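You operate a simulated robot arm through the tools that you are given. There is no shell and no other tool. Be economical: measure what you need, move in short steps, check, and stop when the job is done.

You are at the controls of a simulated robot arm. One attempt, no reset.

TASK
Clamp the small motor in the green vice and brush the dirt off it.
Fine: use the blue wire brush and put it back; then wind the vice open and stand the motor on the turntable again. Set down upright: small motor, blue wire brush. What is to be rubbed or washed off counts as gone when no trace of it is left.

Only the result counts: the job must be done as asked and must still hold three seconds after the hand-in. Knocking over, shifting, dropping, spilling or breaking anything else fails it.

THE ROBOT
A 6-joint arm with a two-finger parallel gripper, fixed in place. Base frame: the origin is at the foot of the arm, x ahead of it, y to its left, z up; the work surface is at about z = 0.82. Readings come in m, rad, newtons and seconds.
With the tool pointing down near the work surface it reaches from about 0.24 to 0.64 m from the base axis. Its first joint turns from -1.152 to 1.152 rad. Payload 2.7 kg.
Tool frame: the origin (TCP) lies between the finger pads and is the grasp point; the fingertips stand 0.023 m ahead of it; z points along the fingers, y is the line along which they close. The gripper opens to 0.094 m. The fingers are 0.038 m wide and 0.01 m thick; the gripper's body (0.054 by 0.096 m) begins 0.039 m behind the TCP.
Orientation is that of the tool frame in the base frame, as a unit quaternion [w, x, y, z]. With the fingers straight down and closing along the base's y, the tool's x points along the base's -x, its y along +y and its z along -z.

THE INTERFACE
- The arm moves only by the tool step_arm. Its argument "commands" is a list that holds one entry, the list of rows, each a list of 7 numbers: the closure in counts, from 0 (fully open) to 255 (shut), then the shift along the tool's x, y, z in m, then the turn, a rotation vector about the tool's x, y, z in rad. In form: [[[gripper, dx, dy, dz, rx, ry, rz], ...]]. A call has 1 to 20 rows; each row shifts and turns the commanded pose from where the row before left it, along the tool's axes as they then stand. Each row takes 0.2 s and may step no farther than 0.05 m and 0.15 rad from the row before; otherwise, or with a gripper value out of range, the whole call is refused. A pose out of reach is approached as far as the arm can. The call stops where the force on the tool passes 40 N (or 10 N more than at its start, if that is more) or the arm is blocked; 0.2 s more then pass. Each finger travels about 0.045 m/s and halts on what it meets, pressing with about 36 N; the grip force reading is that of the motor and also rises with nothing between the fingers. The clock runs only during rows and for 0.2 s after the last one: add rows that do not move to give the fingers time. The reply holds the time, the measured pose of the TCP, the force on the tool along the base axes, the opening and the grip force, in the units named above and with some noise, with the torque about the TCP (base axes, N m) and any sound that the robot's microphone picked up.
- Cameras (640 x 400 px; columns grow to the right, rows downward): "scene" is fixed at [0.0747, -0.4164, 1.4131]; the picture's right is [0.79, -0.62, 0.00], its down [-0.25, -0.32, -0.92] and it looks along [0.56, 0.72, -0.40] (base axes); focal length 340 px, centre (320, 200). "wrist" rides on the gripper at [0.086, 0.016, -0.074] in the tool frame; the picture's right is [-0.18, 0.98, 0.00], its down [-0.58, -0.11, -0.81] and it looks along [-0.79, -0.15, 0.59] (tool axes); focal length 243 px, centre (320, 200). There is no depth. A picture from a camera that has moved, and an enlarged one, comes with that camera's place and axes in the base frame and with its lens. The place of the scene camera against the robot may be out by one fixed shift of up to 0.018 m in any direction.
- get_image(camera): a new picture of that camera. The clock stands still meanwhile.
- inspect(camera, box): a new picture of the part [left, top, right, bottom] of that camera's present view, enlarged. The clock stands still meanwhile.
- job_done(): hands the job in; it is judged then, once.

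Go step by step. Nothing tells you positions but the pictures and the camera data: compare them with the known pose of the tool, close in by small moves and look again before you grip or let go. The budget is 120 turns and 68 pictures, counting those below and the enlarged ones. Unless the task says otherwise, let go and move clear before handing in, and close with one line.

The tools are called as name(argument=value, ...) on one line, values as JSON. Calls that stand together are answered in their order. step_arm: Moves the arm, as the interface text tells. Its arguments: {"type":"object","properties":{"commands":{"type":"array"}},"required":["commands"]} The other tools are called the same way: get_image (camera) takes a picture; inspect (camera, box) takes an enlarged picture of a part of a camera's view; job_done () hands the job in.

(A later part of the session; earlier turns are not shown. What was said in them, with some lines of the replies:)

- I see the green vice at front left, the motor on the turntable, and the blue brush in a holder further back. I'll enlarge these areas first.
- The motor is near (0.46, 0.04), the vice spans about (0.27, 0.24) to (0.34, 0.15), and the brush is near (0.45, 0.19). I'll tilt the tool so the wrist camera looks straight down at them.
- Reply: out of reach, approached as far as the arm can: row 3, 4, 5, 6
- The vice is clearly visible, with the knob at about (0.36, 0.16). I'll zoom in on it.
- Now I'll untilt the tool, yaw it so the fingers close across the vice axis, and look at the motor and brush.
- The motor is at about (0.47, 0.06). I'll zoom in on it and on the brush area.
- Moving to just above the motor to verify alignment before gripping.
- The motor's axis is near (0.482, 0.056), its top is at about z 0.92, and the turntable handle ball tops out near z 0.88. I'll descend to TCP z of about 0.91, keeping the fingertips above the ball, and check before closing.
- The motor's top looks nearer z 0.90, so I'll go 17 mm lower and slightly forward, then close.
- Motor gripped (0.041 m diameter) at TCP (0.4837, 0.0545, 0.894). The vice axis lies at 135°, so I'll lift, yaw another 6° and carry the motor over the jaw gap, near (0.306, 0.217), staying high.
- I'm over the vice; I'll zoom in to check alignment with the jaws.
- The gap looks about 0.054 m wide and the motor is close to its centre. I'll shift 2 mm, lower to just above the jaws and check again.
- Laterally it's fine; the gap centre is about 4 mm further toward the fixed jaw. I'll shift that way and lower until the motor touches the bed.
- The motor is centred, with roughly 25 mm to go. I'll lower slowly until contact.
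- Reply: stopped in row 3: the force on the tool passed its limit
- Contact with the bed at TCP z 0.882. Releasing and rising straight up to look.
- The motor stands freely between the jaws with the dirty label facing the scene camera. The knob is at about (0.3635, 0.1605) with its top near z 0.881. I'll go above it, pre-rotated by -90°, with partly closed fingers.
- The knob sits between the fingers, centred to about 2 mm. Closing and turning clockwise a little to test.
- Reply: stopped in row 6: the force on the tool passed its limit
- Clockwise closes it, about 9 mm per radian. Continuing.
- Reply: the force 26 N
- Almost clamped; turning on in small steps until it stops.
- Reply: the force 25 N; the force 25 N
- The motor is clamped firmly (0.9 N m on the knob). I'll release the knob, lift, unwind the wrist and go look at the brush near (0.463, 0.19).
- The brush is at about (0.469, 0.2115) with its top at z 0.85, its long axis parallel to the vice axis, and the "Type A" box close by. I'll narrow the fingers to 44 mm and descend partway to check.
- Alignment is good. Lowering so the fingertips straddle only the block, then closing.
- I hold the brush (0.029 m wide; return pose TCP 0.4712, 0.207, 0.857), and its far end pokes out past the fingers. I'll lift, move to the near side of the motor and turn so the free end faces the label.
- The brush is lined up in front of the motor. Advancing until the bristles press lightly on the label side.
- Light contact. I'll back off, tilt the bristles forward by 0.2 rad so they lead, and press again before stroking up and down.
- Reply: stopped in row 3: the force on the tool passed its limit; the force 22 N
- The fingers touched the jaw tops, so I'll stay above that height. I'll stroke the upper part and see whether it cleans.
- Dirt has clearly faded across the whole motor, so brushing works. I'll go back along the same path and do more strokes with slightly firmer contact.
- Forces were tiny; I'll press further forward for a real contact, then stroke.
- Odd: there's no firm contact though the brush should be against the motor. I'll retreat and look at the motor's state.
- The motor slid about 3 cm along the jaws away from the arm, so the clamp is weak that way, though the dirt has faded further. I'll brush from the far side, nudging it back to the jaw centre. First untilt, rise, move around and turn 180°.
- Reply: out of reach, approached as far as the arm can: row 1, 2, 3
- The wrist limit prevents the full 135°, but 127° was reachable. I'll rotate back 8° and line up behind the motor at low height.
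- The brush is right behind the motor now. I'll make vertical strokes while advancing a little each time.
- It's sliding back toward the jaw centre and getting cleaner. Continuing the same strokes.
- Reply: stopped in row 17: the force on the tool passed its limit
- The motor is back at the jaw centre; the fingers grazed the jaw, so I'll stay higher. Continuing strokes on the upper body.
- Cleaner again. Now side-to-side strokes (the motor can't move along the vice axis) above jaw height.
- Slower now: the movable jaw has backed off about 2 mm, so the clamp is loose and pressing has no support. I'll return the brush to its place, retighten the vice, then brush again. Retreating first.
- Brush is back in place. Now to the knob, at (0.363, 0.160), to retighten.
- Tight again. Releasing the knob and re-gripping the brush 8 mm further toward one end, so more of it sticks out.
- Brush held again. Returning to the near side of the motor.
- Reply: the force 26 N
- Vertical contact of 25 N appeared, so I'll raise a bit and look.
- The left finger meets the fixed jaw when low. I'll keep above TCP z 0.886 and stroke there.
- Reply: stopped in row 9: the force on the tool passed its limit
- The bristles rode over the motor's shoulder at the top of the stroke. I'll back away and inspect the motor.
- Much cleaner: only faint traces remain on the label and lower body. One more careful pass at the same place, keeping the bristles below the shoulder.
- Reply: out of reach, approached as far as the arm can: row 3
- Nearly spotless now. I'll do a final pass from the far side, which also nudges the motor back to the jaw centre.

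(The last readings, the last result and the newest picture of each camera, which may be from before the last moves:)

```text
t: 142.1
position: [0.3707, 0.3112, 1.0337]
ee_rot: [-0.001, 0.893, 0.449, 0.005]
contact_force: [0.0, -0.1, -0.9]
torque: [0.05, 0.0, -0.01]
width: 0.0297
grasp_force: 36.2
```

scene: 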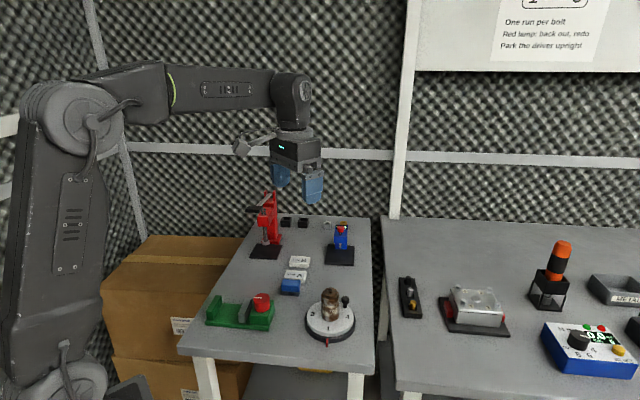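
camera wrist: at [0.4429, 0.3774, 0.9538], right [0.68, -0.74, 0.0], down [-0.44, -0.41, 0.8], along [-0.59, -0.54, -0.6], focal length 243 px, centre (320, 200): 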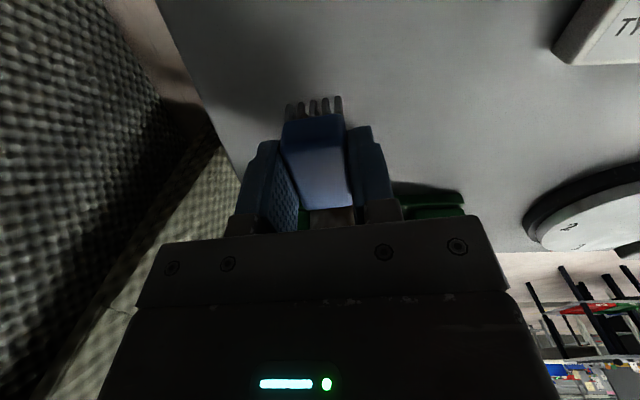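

step_arm(commands=[[[230, 0.004, 0, 0.04, 0, 0, 0], [230, 0, 0, 0.04, 0, 0, 0], [230, 0, 0, 0.04, 0, 0, 0], [230, 0, 0, 0.03, 0, 0, 0], [230, -0.014, -0.002, 0, 0, 0, 0], [230, -0.012, -0.0018, 0, 0, 0, 0], [230, 0, 0, 0, 0, 0, 0]]])

step_arm(commands=[[[230, -0.003, -0.0004, 0, 0, 0, 0], [230, -0.001, 0, -0.012, 0, 0, 0], [230, -0.001, 0, 0.012, 0, 0, 0], [230, -0.001, 0, -0.012, 0, 0, 0], [230, -0.001, 0, 0.012, 0, 0, 0], [230, -0.001, 0, -0.012, 0, 0, 0], [230, -0.001, 0, 0.012, 0, 0, 0], [230, -0.001, 0, -0.012, 0, 0, 0], [230, -0.001, 0, 0.012, 0, 0, 0], [230, -0.001, 0, -0.012, 0, 0, 0], [230, -0.001, 0, 0.012, 0, 0, 0], [230, -0.001, 0, -0.012, 0, 0, 0], [230, -0.001, 0, 0.012, 0, 0, 0], [230, -0.001, 0, -0.012, 0, 0, 0], [230, -0.001, 0, 0.012, 0, 0, 0], [230, -0.001, 0, -0.012, 0, 0, 0], [230, -0.001, 0, 0.012, 0, 0, 0], [230, 0, 0, 0, 0, 0, 0]]])

inspect(camera="scene", box=[205, 265, 265, 325])

```text
t: 143.1
position: [0.3791, 0.3212, 0.9039]
ee_rot: [-0.005, 0.892, 0.452, 0.017]
contact_force: [-3.5, -0.1, 12.4]
torque: [0.8, -1.1, 0.16]
width: 0.0295
grasp_force: 35.7
stopped in row 4: the force on the tool passed its limit (the readings are from after the stop); the commanded pose is now the measured one
```

```text
t: 146.9
position: [0.3633, 0.305, 0.9034]
ee_rot: [-0.005, 0.893, 0.45, 0.013]
contact_force: [-2.5, 1.0, 5.2]
torque: [0.32, -0.62, 0.2]
width: 0.0297
grasp_force: 36.3
```

```text
6.67 times, centred on (235, 295) of scene
camera zoom: at [0.0746, -0.4164, 1.4131], right [0.79, -0.62, 0.0], down [-0.25, -0.32, -0.92], along [0.56, 0.72, -0.4], focal length 2263 px, centre (887, -433)
```

zoom: 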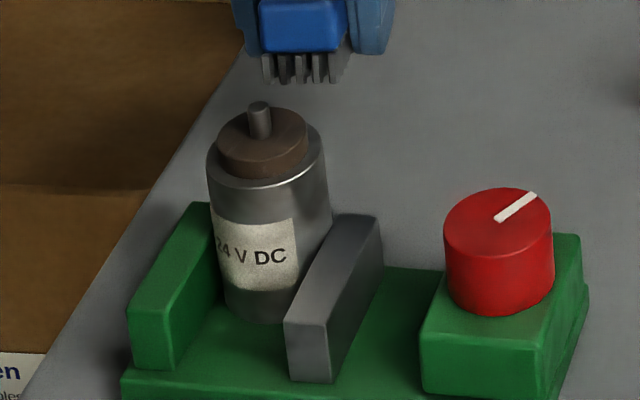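

The brush wasn't touching the motor, and something about 0.11 m behind the tool (camera side) made contact. I'll lift straight up a little and look at the whole scene.

step_arm(commands=[[[230, 0, 0, -0.02, 0, 0, 0], [230, 0, 0, -0.04, 0, 0, 0], [230, 0, 0, 0, 0, 0, 0]]])

inspect(camera="scene", box=[180, 160, 380, 330])

```text
t: 147.7
position: [0.3642, 0.3026, 0.9628]
ee_rot: [-0.004, 0.893, 0.45, 0.013]
contact_force: [-0.5, 0.1, -0.9]
torque: [0.01, 0.01, -0.01]
width: 0.0294
grasp_force: 35.7
```

```text
2.35 times, centred on (280, 245) of scene
camera zoom: at [0.0747, -0.4164, 1.4131], right [0.79, -0.62, 0.0], down [-0.25, -0.32, -0.92], along [0.56, 0.72, -0.4], focal length 799 px, centre (414, 94)
```

zoom: 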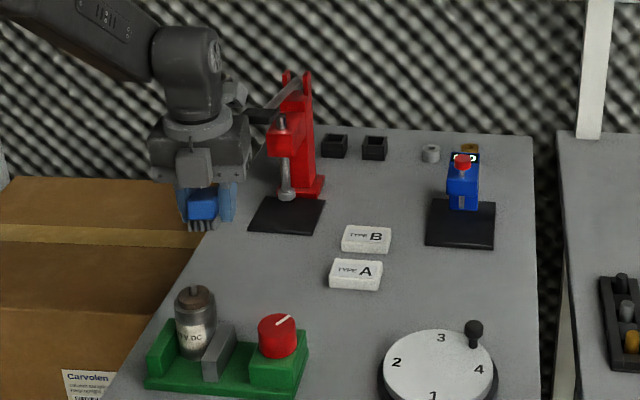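

Nothing moved: the press is in its original place, and my hand's camera only brushed its lever. I'll zoom in on the motor to judge cleanliness.

inspect(camera="scene", box=[215, 278, 245, 318])

```text
10.00 times, centred on (230, 298) of scene
camera zoom: at [0.0747, -0.4164, 1.4131], right [0.79, -0.62, 0.0], down [-0.25, -0.32, -0.92], along [0.56, 0.72, -0.4], focal length 3395 px, centre (1220, -780)
```

zoom: 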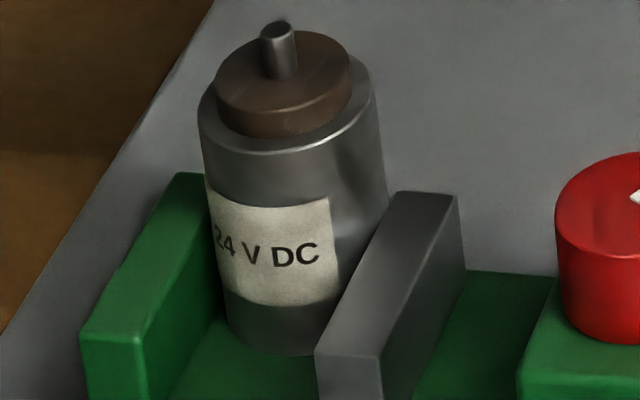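

It looks clean. For insurance I'll give a brief pass from the fixed-jaw side, which won't push the motor out of the jaws, before returning the brush.

step_arm(commands=[[[230, 0, 0, -0.04, 0, 0, 0], [230, 0, 0, -0.02, 0, 0, -0.15], [230, 0, 0, 0, 0, 0, -0.15], [230, 0, 0, 0, 0, 0, -0.15], [230, 0, 0, 0, 0, 0, -0.15], [230, 0, 0, 0, 0, 0, -0.15], [230, 0, 0, 0, 0, 0, -0.15], [230, 0, 0, 0, 0, 0, -0.15], [230, 0, 0, 0, 0, 0, -0.15], [230, 0, 0, 0, 0, 0, -0.15], [230, 0, 0, 0, 0, 0, -0.08], [230, 0.0245, -0.028, 0, 0, 0, 0], [230, 0.0245, -0.028, 0, 0, 0, 0], [230, 0.0245, -0.0275, 0, 0, 0, 0], [230, 0, 0, 0, 0, 0, 0]]])

```text
t: 150.9
position: [0.2518, 0.295, 1.0177]
ee_rot: [0.005, 0.378, 0.926, 0.013]
contact_force: [0.1, -0.5, -0.5]
torque: [0.01, -0.01, 0.04]
width: 0.0296
grasp_force: 35.6
```

step_arm(commands=[[[230, 0, 0, 0.04, 0, 0, 0], [230, 0, 0, 0.04, 0, 0, 0], [230, 0, 0, 0.029, 0, 0, 0], [230, -0.008, 0, 0, 0, 0, 0], [230, -0.003, 0, 0, 0, 0, 0], [230, -0.001, 0, -0.005, 0, 0, 0], [230, -0.001, 0, 0.005, 0, 0, 0], [230, -0.001, 0, -0.005, 0, 0, 0], [230, -0.001, 0, 0.005, 0, 0, 0], [230, 0, 0, 0, 0, 0, 0]]])

```text
t: 153.1
position: [0.2659, 0.2854, 0.9103]
ee_rot: [0.006, 0.378, 0.926, 0.013]
contact_force: [0.0, -0.2, -0.4]
torque: [-0.01, 0.05, 0.02]
width: 0.0298
grasp_force: 35.7
```

step_arm(commands=[[[230, -0.001, 0, -0.004, 0, 0, 0], [230, -0.001, 0, 0.004, 0, 0, 0], [230, -0.001, 0, -0.004, 0, 0, 0], [230, -0.001, 0, 0.004, 0, 0, 0], [230, 0, 0, 0, 0, 0, 0]]])

inspect(camera="scene", box=[205, 265, 265, 325])

```text
t: 154.3
position: [0.2679, 0.2831, 0.9103]
ee_rot: [0.005, 0.379, 0.925, 0.013]
contact_force: [-0.3, -0.7, -0.3]
torque: [0.0, 0.04, 0.03]
width: 0.0296
grasp_force: 35.9
```

```text
6.67 times, centred on (235, 295) of scene
camera zoom: at [0.0747, -0.4164, 1.4131], right [0.79, -0.62, 0.0], down [-0.25, -0.32, -0.92], along [0.56, 0.72, -0.4], focal length 2263 px, centre (887, -433)
```

zoom: 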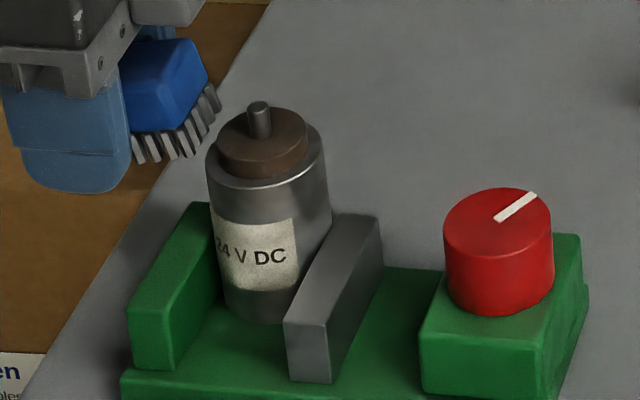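

The brush has pitched about 15° in the grip (bristles forward) and is a bit high here. I'll back off, lower 10 mm and make a few strokes against the upper body.

step_arm(commands=[[[230, 0.02, 0, 0, 0, 0, 0], [230, 0, 0, 0.01, 0, 0, 0], [230, -0.01, 0, 0, 0, 0, 0], [230, -0.003, 0, 0, 0, 0, 0], [230, -0.001, 0, -0.005, 0, 0, 0], [230, -0.001, 0, 0.005, 0, 0, 0], [230, -0.001, 0, -0.005, 0, 0, 0], [230, -0.001, 0, 0.005, 0, 0, 0], [230, -0.001, 0, -0.005, 0, 0, 0], [230, -0.001, 0, 0.005, 0, 0, 0], [230, 0, 0, 0, 0, 0, 0]]])

```text
t: 156.7
position: [0.2687, 0.2841, 0.8997]
ee_rot: [0.006, 0.378, 0.926, 0.012]
contact_force: [-1.4, 1.2, -0.2]
torque: [0.0, 0.04, 0.01]
width: 0.0296
grasp_force: 35.7
```

Light contact (about 2 N along the vice axis). More strokes.

step_arm(commands=[[[230, -0.0005, 0, -0.006, 0, 0, 0], [230, 0, 0, 0.006, 0, 0, 0], [230, -0.0005, 0, -0.006, 0, 0, 0], [230, 0, 0, 0.006, 0, 0, 0], [230, 0, 0, -0.006, 0, 0, 0], [230, -0.0005, 0, 0.006, 0, 0, 0], [230, 0, 0, -0.006, 0, 0, 0], [230, 0, 0, 0.006, 0, 0, 0], [230, -0.0005, 0, -0.006, 0, 0, 0], [230, 0, 0, 0.006, 0, 0, 0], [230, 0, 0, -0.006, 0, 0, 0], [230, -0.0005, 0, 0.006, 0, 0, 0], [230, 0, 0, -0.006, 0, 0, 0], [230, 0, 0, 0.006, 0, 0, 0], [230, 0, 0, -0.006, 0, 0, 0], [230, 0, 0, 0.006, 0, 0, 0], [230, 0, 0, 0, 0, 0, 0]]])

```text
t: 160.3
position: [0.2699, 0.2823, 0.9007]
ee_rot: [0.006, 0.379, 0.925, 0.013]
contact_force: [-5.0, -2.0, 21.9]
torque: [-0.63, -0.48, -0.19]
width: 0.0298
grasp_force: 36.3
```

Done brushing. Lifting away, correcting the tool's slight lean, and carrying the brush back above its place.

step_arm(commands=[[[230, 0.005, 0, -0.01, 0, 0, 0], [230, 0.005, 0, -0.045, 0, 0, 0], [230, 0, 0, -0.045, 0.0285, 0, 0], [230, -0.0399, 0.0183, 0, 0, 0, 0], [230, -0.0399, 0.0183, 0, 0, 0, 0], [230, -0.0399, 0.0183, 0, 0, 0, 0], [230, -0.0399, 0.0183, 0, 0, 0, 0], [230, -0.0398, 0.0182, 0, 0, 0, 0], [230, 0, 0, 0.045, 0, 0.1, 0], [230, 0, 0, 0.03, 0, 0.1, 0], [230, 0, 0, 0, 0, 0, 0]]])

inspect(camera="scene", box=[250, 240, 330, 310])

```text
t: 162.7
position: [0.4654, 0.2179, 0.9247]
ee_rot: [-0.093, 0.377, 0.921, 0.037]
contact_force: [-0.2, 0.2, -0.8]
torque: [0.01, -0.01, 0.0]
width: 0.0294
grasp_force: 36.1
```

```text
5.71 times, centred on (290, 275) of scene
camera zoom: at [0.0748, -0.4164, 1.4131], right [0.79, -0.62, 0.0], down [-0.25, -0.32, -0.92], along [0.56, 0.72, -0.4], focal length 1940 px, centre (491, -229)
```

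zoom: 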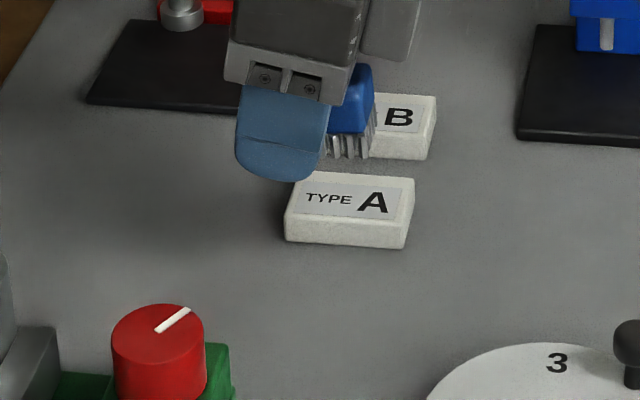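

The brush still has its front end slightly up and I'm about 8 mm off. I'll tilt a bit more to level it, shift, and lower to just above the table.

step_arm(commands=[[[230, -0.0075, -0.0013, -0.0015, 0, 0, 0], [230, 0, 0, 0, 0, 0.15, 0], [230, -0.0103, 0, 0.0282, 0, 0, 0], [230, -0.0065, 0, 0.0178, 0, 0, 0], [230, 0, 0, 0, 0, 0, 0]]])

inspect(camera="scene", box=[250, 245, 330, 310])

```text
t: 163.9
position: [0.4688, 0.2098, 0.8754]
ee_rot: [-0.161, 0.373, 0.912, 0.066]
contact_force: [0.9, 1.2, -1.7]
torque: [0.01, -0.01, -0.02]
width: 0.0297
grasp_force: 35.9
```

```text
6.15 times, centred on (290, 278) of scene
camera zoom: at [0.0748, -0.4164, 1.4131], right [0.79, -0.62, 0.0], down [-0.25, -0.32, -0.92], along [0.56, 0.72, -0.4], focal length 2089 px, centre (505, -277)
```

zoom: 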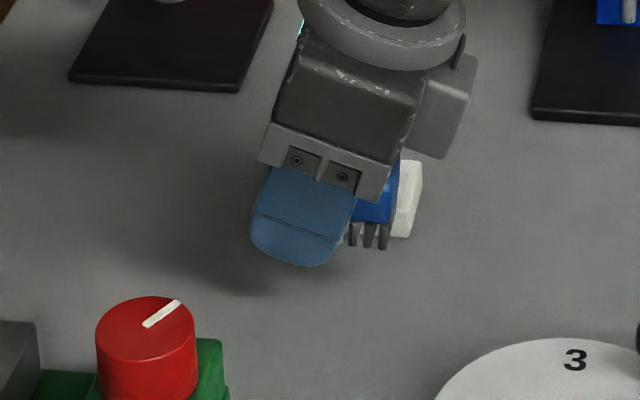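

The brush is level now but has slid up in the grip, so the fingertips will be nearly at the table. I'll lower 24 mm to just above contact.

step_arm(commands=[[[230, -0.0041, 0.001, 0.0113, 0, 0, 0], [230, -0.0031, 0, 0.0084, 0, 0, 0], [230, -0.001, 0, 0.0028, 0, 0, 0], [230, 0, 0, 0, 0, 0, 0]]])

```text
t: 164.9
position: [0.4709, 0.2087, 0.8525]
ee_rot: [-0.161, 0.373, 0.912, 0.065]
contact_force: [0.8, -0.6, -1.2]
torque: [0.04, 0.04, 0.01]
width: 0.0294
grasp_force: 36.2
```

step_arm(commands=[[[230, -0.0004, 0, 0.001, 0, 0, 0], [230, -0.0004, 0, 0.001, 0, 0, 0], [230, -0.0004, 0, 0.001, 0, 0, 0], [230, 0, 0, 0, 0, 0, 0]]])

```text
t: 165.9
position: [0.4689, 0.208, 0.8502]
ee_rot: [-0.161, 0.374, 0.911, 0.066]
contact_force: [-0.6, -0.3, -0.7]
torque: [0.0, 0.0, 0.01]
width: 0.0296
grasp_force: 36.2
```

step_arm(commands=[[[230, -0.0004, 0, 0.001, 0, 0, 0], [230, -0.0004, 0, 0.001, 0, 0, 0], [230, 0, 0, 0, 0, 0, 0]]])

```text
t: 166.7
position: [0.4705, 0.2079, 0.8484]
ee_rot: [-0.161, 0.373, 0.911, 0.066]
contact_force: [-1.0, -1.0, 4.6]
torque: [-0.08, 0.01, -0.05]
width: 0.0297
grasp_force: 36.4
```

Contact at about 5 N. Releasing, retreating vertically and uprighting the tool.

step_arm(commands=[[[180, 0, 0, 0, 0, 0, 0], [136, 0, 0, 0, 0, 0, 0], [136, 0, 0, 0, 0, 0, 0], [136, 0, 0, 0, 0, 0, 0], [136, 0.0034, 0, -0.0094, 0, 0, 0], [136, 0.0137, 0, -0.0376, 0, 0, 0], [136, 0.0137, 0, -0.0376, 0, 0, 0], [136, 0, 0, 0, 0, -0.15, 0], [136, 0, 0, 0, 0, -0.15, 0], [136, 0, 0, 0, 0, -0.05, 0], [136, 0, 0, 0, 0, 0, 0]]])

inspect(camera="scene", box=[200, 245, 330, 325])

```text
t: 169.1
position: [0.4713, 0.2092, 0.9383]
ee_rot: [0.001, 0.379, 0.925, -0.001]
contact_force: [0.6, 0.6, 0.6]
torque: [0.03, 0.0, 0.01]
width: 0.0437
grasp_force: 0.1
```

```text
4.92 times, centred on (265, 285) of scene
camera zoom: at [0.0747, -0.4164, 1.4131], right [0.79, -0.62, 0.0], down [-0.25, -0.32, -0.92], along [0.56, 0.72, -0.4], focal length 1671 px, centre (591, -218)
```

zoom: 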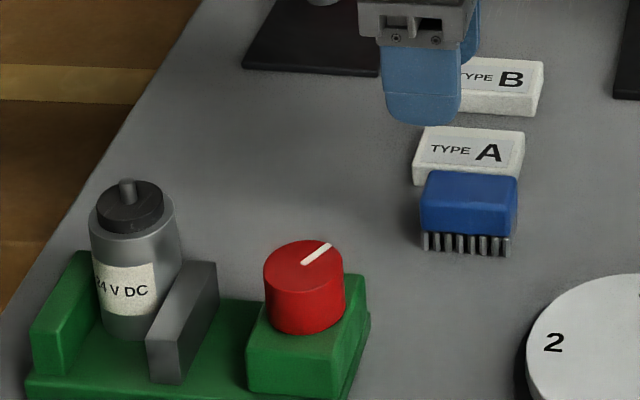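

The brush is upright, and the motor now looks fully clean (cap black, label white, body grey). The brush stands about 11 mm off its original spot, so I'll re-grip it and shift it back.

step_arm(commands=[[[136, -0.012, 0, 0.03, 0, 0, 0], [136, 0, 0, 0.03, 0, 0, 0], [136, 0, 0, 0.012, 0, 0, 0], [136, 0, 0, 0.008, 0, 0, 0], [136, 0, 0, 0, 0, 0, 0], [230, 0, 0, 0, 0, 0, 0], [230, 0, 0, 0, 0, 0, 0], [230, 0, 0, 0, 0, 0, 0], [230, 0, 0, -0.004, 0, 0, 0], [230, 0.0055, 0, 0, 0, 0, 0], [230, 0.0055, 0, 0, 0, 0, 0], [230, 0, 0, 0.0035, 0, 0, 0], [230, 0, 0, 0, 0, 0, 0]]])

step_arm(commands=[[[136, 0, 0, 0, 0, 0, 0], [136, 0, 0, 0, 0, 0, 0], [136, 0, 0, 0, 0, 0, 0], [136, 0, 0, -0.01, 0, 0, 0], [136, 0, 0, -0.04, 0, 0, 0], [136, 0, 0, -0.045, 0, 0, 0], [110, 0, 0, 0, 0, 0, 0]]])

```text
t: 171.9
position: [0.4706, 0.2083, 0.858]
ee_rot: [-0.001, 0.379, 0.926, -0.001]
contact_force: [0.0, -0.4, -2.0]
torque: [0.03, -0.02, 0.01]
width: 0.0295
grasp_force: 35.7
```

```text
t: 173.5
position: [0.469, 0.2085, 0.9531]
ee_rot: [0.0, 0.378, 0.926, 0.0]
contact_force: [-0.3, 0.4, 0.7]
torque: [0.02, 0.0, -0.01]
width: 0.0533
grasp_force: 0.0
```

Brush is back. Now to the knob, pre-rotated so I can wind it counter-clockwise.

step_arm(commands=[[[110, 0.0134, -0.0365, 0, 0, 0, 0], [110, 0.0134, -0.0365, 0, 0, 0, 0], [110, 0.0135, -0.0366, 0, 0, 0, 0], [110, 0, 0, 0, 0, 0, 0.145], [110, 0, 0, 0, 0, 0, 0.145], [110, 0, 0, 0, 0, 0, 0.145], [110, 0, 0, 0, 0, 0, 0.145], [110, 0, 0, 0, 0, 0, 0.145], [110, 0, 0, 0, 0, 0, 0.145], [110, 0, 0, 0.03, 0, 0, 0], [110, 0, 0, 0.025, 0, 0, 0], [110, 0, 0, 0.009, 0, 0, 0], [110, 0, 0, 0, 0, 0, 0], [255, 0, 0, 0, 0, 0, 0], [255, 0, 0, 0, 0, 0, 0], [255, 0, 0, 0, 0, 0, 0], [255, 0, 0, 0, 0, 0, 0]]])

step_arm(commands=[[[255, 0, 0, 0, 0, 0, -0.1], [255, 0, 0, 0, 0, 0, -0.1], [255, 0, 0, 0, 0, 0, -0.1], [255, 0, 0, 0, 0, 0, -0.1], [255, 0, 0, 0, 0, 0, -0.1], [255, 0, 0, 0, 0, 0, -0.1], [255, 0, 0, 0, 0, 0, 0]]])

```text
t: 177.1
position: [0.3624, 0.1595, 0.8896]
ee_rot: [0.0, 0.734, 0.679, -0.002]
contact_force: [-19.1, 5.2, 1.3]
torque: [0.0, 0.13, 0.06]
width: 0.0376
grasp_force: 44.7
```

```text
t: 178.2
position: [0.3642, 0.1597, 0.8891]
ee_rot: [-0.002, 0.585, 0.811, -0.002]
contact_force: [-8.5, 3.9, 2.7]
torque: [-0.13, -0.68, 0.02]
width: 0.0379
grasp_force: 44.5
stopped in row 5: the force on the tool passed its limit (the readings are from after the stop); the commanded pose is now the measured one
```

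step_arm(commands=[[[255, 0, 0, 0, 0, 0, -0.1], [255, 0, 0, 0, 0, 0, -0.1], [255, 0, 0, 0, 0, 0, -0.1], [255, 0, 0, 0, 0, 0, -0.1], [255, 0, 0, 0, 0, 0, -0.1], [255, 0, 0, 0, 0, 0, -0.1], [255, 0, 0, 0, 0, 0, 0]]])

step_arm(commands=[[[255, 0, 0, 0, 0, 0, -0.1], [255, 0, 0, 0, 0, 0, -0.1], [255, 0, 0, 0, 0, 0, -0.1], [255, 0, 0, 0, 0, 0, -0.1], [255, 0, 0, 0, 0, 0, -0.1], [255, 0, 0, 0, 0, 0, -0.1], [255, 0, 0, 0, 0, 0, 0]]])

step_arm(commands=[[[255, 0, 0, 0, 0, 0, -0.1], [255, 0, 0, 0, 0, 0, -0.1], [255, 0, 0, 0, 0, 0, -0.1], [255, 0, 0, 0, 0, 0, -0.1], [255, 0, 0, 0, 0, 0, -0.1], [255, 0, 0, 0, 0, 0, -0.1], [255, 0, 0, 0, 0, 0, 0]]])

```text
t: 179.8
position: [0.3649, 0.16, 0.8886]
ee_rot: [0.0, 0.319, 0.948, 0.0]
contact_force: [0.1, 13.0, -3.0]
torque: [0.28, -0.02, -0.02]
width: 0.0377
grasp_force: 44.8
```

```text
t: 181.3
position: [0.3641, 0.1615, 0.8889]
ee_rot: [-0.001, 0.024, 1.0, 0.001]
contact_force: [11.3, 34.6, -13.9]
torque: [0.07, 1.18, -0.04]
width: 0.0378
grasp_force: 45.1
```

```text
t: 182.9
position: [0.3635, 0.1601, 0.8893]
ee_rot: [0.0, -0.273, 0.962, 0.001]
contact_force: [-3.2, 41.9, -5.2]
torque: [0.09, -0.01, -0.93]
width: 0.0377
grasp_force: 44.8
```

Torque rose: the vice is likely at its open stop after about 2.2 rad. Releasing, lifting, and moving above the motor to look.

step_arm(commands=[[[110, 0, 0, 0, 0, 0, 0], [110, 0, 0, 0, 0, 0, 0], [110, 0, 0, 0, 0, 0, 0], [110, 0, 0, -0.02, 0, 0, 0], [110, 0, 0, -0.04, 0, 0, 0], [110, 0, 0, -0.04, 0, 0, 0], [0, 0, 0, 0, 0, 0, 0.15], [0, 0, 0, 0, 0, 0, 0.15], [0, 0, 0, 0, 0, 0, 0.15], [0, 0, 0, 0, 0, 0, 0.15], [0, 0, 0, 0, 0, 0, 0.15], [0, 0, 0, 0, 0, 0, 0.15], [0, 0, 0, 0, 0, 0, 0.15], [0, 0, 0, 0, 0, 0, 0.15], [0, 0, 0, 0, 0, 0, 0.14], [0, 0, 0, 0, 0, 0, 0]]])

inspect(camera="scene", box=[190, 250, 330, 330])

```text
t: 186.3
position: [0.3643, 0.1587, 0.9894]
ee_rot: [-0.001, 0.386, 0.923, -0.002]
contact_force: [0.5, 0.2, -0.5]
torque: [-0.03, 0.0, -0.01]
width: 0.0937
grasp_force: 0.1
```

```text
4.57 times, centred on (260, 290) of scene
camera zoom: at [0.0747, -0.4164, 1.4131], right [0.79, -0.62, 0.0], down [-0.25, -0.32, -0.92], along [0.56, 0.72, -0.4], focal length 1552 px, centre (594, -211)
```

zoom: 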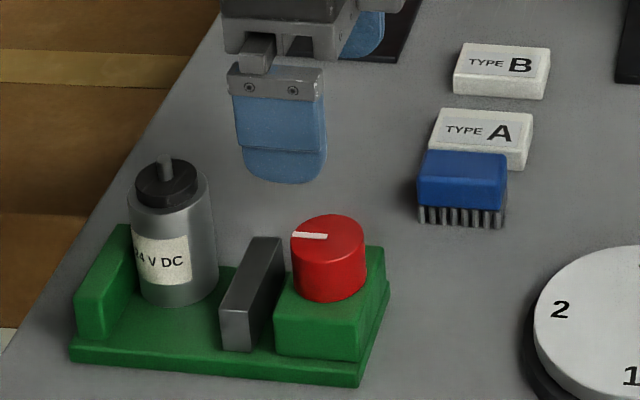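

The vice is fully open again, the brush is exactly at its original spot and the motor is clean and free. Now gripping the motor, near (0.312, 0.237).

step_arm(commands=[[[0, 0.0462, 0.0094, 0, 0, 0, 0], [0, 0.0462, 0.0093, 0, 0, 0, 0], [0, 0, 0, 0.04, 0, 0, 0], [0, 0, 0, 0.03, 0, 0, 0], [0, 0, 0, 0.02, 0, 0, 0], [0, 0, 0, 0.0114, 0, 0, 0], [0, 0, 0, 0, 0, 0, 0]]])

get_image(camera="wrist")

```text
t: 187.9
position: [0.3124, 0.2391, 0.8878]
ee_rot: [-0.001, 0.385, 0.923, -0.002]
contact_force: [1.3, 0.4, 0.5]
torque: [-0.03, 0.0, 0.03]
width: 0.0941
grasp_force: 0.2
```

```text
1 pictures are left
camera wrist: at [0.2645, 0.3122, 0.9621], right [0.83, 0.56, 0.0], down [0.33, -0.49, 0.81], along [0.45, -0.67, -0.59], focal length 243 px, centre (320, 200)
```

wrist: 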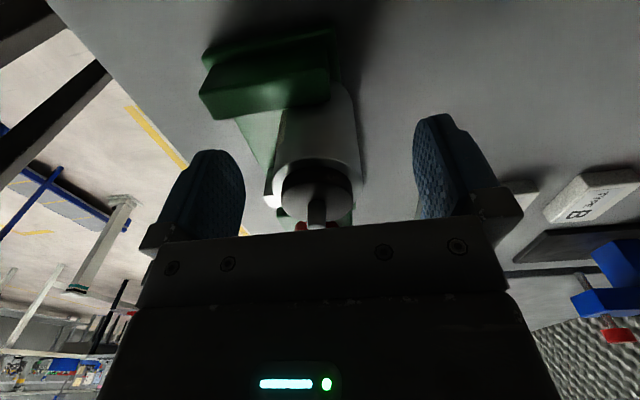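

The motor is centred between the fingers. Gripping, lifting and carrying it over the turntable, turning to yaw 0 so the fingers stay clear of its handle.

step_arm(commands=[[[220, 0, 0, 0, 0, 0, 0], [220, 0, 0, 0, 0, 0, 0], [220, 0, 0, 0, 0, 0, 0], [220, 0, 0, 0, 0, 0, 0], [220, 0, 0, 0, 0, 0, 0], [220, 0, 0, 0, 0, 0, 0], [220, 0, 0, -0.01, 0, 0, 0], [220, 0, 0, -0.02, 0, 0, 0], [220, 0, 0, -0.04, 0, 0, 0], [220, 0, 0, -0.04, 0, 0, 0], [220, 0, 0, 0, 0, 0, 0]]])

step_arm(commands=[[[220, -0.0428, -0.0012, 0, 0, 0, 0], [220, -0.0428, -0.0012, 0, 0, 0, 0], [220, -0.0428, -0.0012, 0, 0, 0, 0], [220, -0.0428, -0.0012, 0, 0, 0, 0], [220, -0.0428, -0.0012, 0, 0, 0, 0], [220, -0.0428, -0.0011, 0, 0, 0, 0], [220, 0, 0, 0, 0, 0, -0.131], [220, 0, 0, 0, 0, 0, -0.131], [220, 0, 0, 0, 0, 0, -0.131], [220, 0, 0, 0, 0, 0, -0.131], [220, 0, 0, 0, 0, 0, -0.131], [220, 0, 0, 0, 0, 0, -0.131], [220, 0, 0, 0, 0, 0, 0], [220, 0, 0, 0, 0, 0, 0]]])

```text
t: 190.3
position: [0.3144, 0.2392, 0.9971]
ee_rot: [-0.002, 0.385, 0.923, -0.001]
contact_force: [-0.7, -0.5, -3.2]
torque: [0.01, 0.03, -0.01]
width: 0.0414
grasp_force: 36.0
```

```text
t: 193.3
position: [0.487, 0.051, 0.9968]
ee_rot: [-0.002, 0.002, 1.0, 0.0]
contact_force: [0.1, 0.6, -3.3]
torque: [0.02, 0.0, -0.02]
width: 0.0417
grasp_force: 36.0
```

step_arm(commands=[[[220, -0.002, 0.0015, 0.03, 0, 0, 0], [220, 0, 0, 0.03, 0, 0, 0], [220, 0, 0, 0.02, 0, 0, 0], [220, 0, 0, 0.009, 0, 0, 0], [220, 0, 0, 0, 0, 0, 0]]])

step_arm(commands=[[[220, 0, 0, 0.002, 0, 0, 0], [220, 0, 0, 0.002, 0, 0, 0], [220, 0, 0, 0.001, 0, 0, 0], [220, 0, 0, 0, 0, 0, 0]]])

```text
t: 194.6
position: [0.489, 0.051, 0.9085]
ee_rot: [-0.001, 0.002, 1.0, -0.001]
contact_force: [-0.2, 0.0, -3.5]
torque: [-0.01, 0.02, -0.03]
width: 0.0417
grasp_force: 35.6
```

```text
t: 195.6
position: [0.4899, 0.051, 0.9013]
ee_rot: [-0.001, 0.002, 1.0, -0.001]
contact_force: [-0.7, -0.5, -3.4]
torque: [0.03, -0.01, -0.01]
width: 0.0416
grasp_force: 35.6
```

step_arm(commands=[[[220, 0, 0, 0.001, 0, 0, 0], [220, 0, 0, 0.001, 0, 0, 0], [220, 0, 0, 0, 0, 0, 0]]])

```text
t: 196.3
position: [0.4888, 0.0518, 0.9012]
ee_rot: [-0.002, 0.001, 1.0, 0.0]
contact_force: [-0.2, -0.7, -3.6]
torque: [-0.04, -0.01, -0.02]
width: 0.0417
grasp_force: 36.1
```

step_arm(commands=[[[220, 0, 0, 0.001, 0, 0, 0], [220, 0, 0, 0.001, 0, 0, 0], [220, 0, 0, 0, 0, 0, 0]]])

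step_arm(commands=[[[220, 0, 0, 0.001, 0, 0, 0], [220, 0, 0, 0, 0, 0, 0]]])

```text
t: 197.2
position: [0.4897, 0.0514, 0.8988]
ee_rot: [-0.002, 0.001, 1.0, 0.0]
contact_force: [-1.7, 0.4, 3.2]
torque: [0.14, 0.01, 0.06]
width: 0.0416
grasp_force: 36.2
```

```text
t: 197.8
position: [0.4892, 0.0527, 0.8992]
ee_rot: [-0.002, 0.001, 1.0, -0.001]
contact_force: [-7.8, 0.9, 18.8]
torque: [0.2, 0.38, 0.09]
width: 0.0416
grasp_force: 36.3
```

Contact with the turntable disc at the expected height. Easing up 1 mm, releasing and retreating upward.

step_arm(commands=[[[220, 0, 0, -0.001, 0, 0, 0], [180, 0, 0, 0, 0, 0, 0], [90, 0, 0, 0, 0, 0, 0], [90, 0, 0, 0, 0, 0, 0], [90, 0, 0, 0, 0, 0, 0], [90, 0, 0, -0.01, 0, 0, 0], [90, 0, 0, -0.03, 0, 0, 0], [90, 0, 0, -0.04, 0, 0, 0], [90, 0, 0, -0.05, 0, 0, 0], [0, 0.04, 0, -0.04, 0, 0, 0], [0, 0.04, 0, -0.02, 0, 0, 0], [0, 0, 0, 0, 0, 0, 0]]])

inspect(camera="scene", box=[200, 230, 380, 350])

```text
refused: row 10 steps farther than a row can; nothing moved
```

```text
3.33 times, centred on (290, 290) of scene
camera zoom: at [0.0743, -0.4164, 1.4131], right [0.79, -0.62, 0.0], down [-0.25, -0.32, -0.92], along [0.56, 0.72, -0.4], focal length 1132 px, centre (420, -100)
```

zoom: 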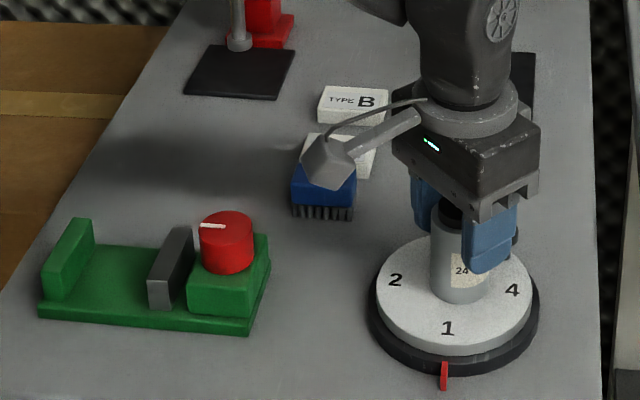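

The motor stands upright near the turntable's centre. That retreat was refused for step size, so I'll repeat it with legal steps.

step_arm(commands=[[[220, 0, 0, -0.001, 0, 0, 0], [180, 0, 0, 0, 0, 0, 0], [90, 0, 0, 0, 0, 0, 0], [90, 0, 0, 0, 0, 0, 0], [90, 0, 0, 0, 0, 0, 0], [90, 0, 0, -0.01, 0, 0, 0], [90, 0, 0, -0.03, 0, 0, 0], [90, 0, 0, -0.04, 0, 0, 0], [90, 0, 0, -0.045, 0, 0, 0], [0, 0, 0, -0.04, 0, 0, 0], [0, 0, 0, -0.04, 0, 0, 0], [0, 0, 0, 0, 0, 0, 0]]])

```text
t: 200.3
position: [0.488, 0.0536, 1.1057]
ee_rot: [-0.002, 0.002, 1.0, -0.001]
contact_force: [-0.6, -0.1, -0.2]
torque: [-0.02, 0.03, -0.01]
width: 0.0935
grasp_force: 0.1
```

The motor has been released on the turntable: the gripper is open, carries no load and is clear of everything. The brush is back upright and the vice is wound open, so I'm handing in.

job_done()

```text
The job is handed in.
```

I clamped the motor in the green vice, brushed it until I could see no dirt left, and stood it upright on the turntable again. The blue brush is back upright in its place and the vice is wound open. The motor slid along the jaws while I brushed, so I retightened the vice once. While I was moving behind the motor, the camera on the gripper pressed the red press's lever; the press looked unmoved afterwards. My pictures ran out before I let go of the motor, so I checked that last step only by the force readings.
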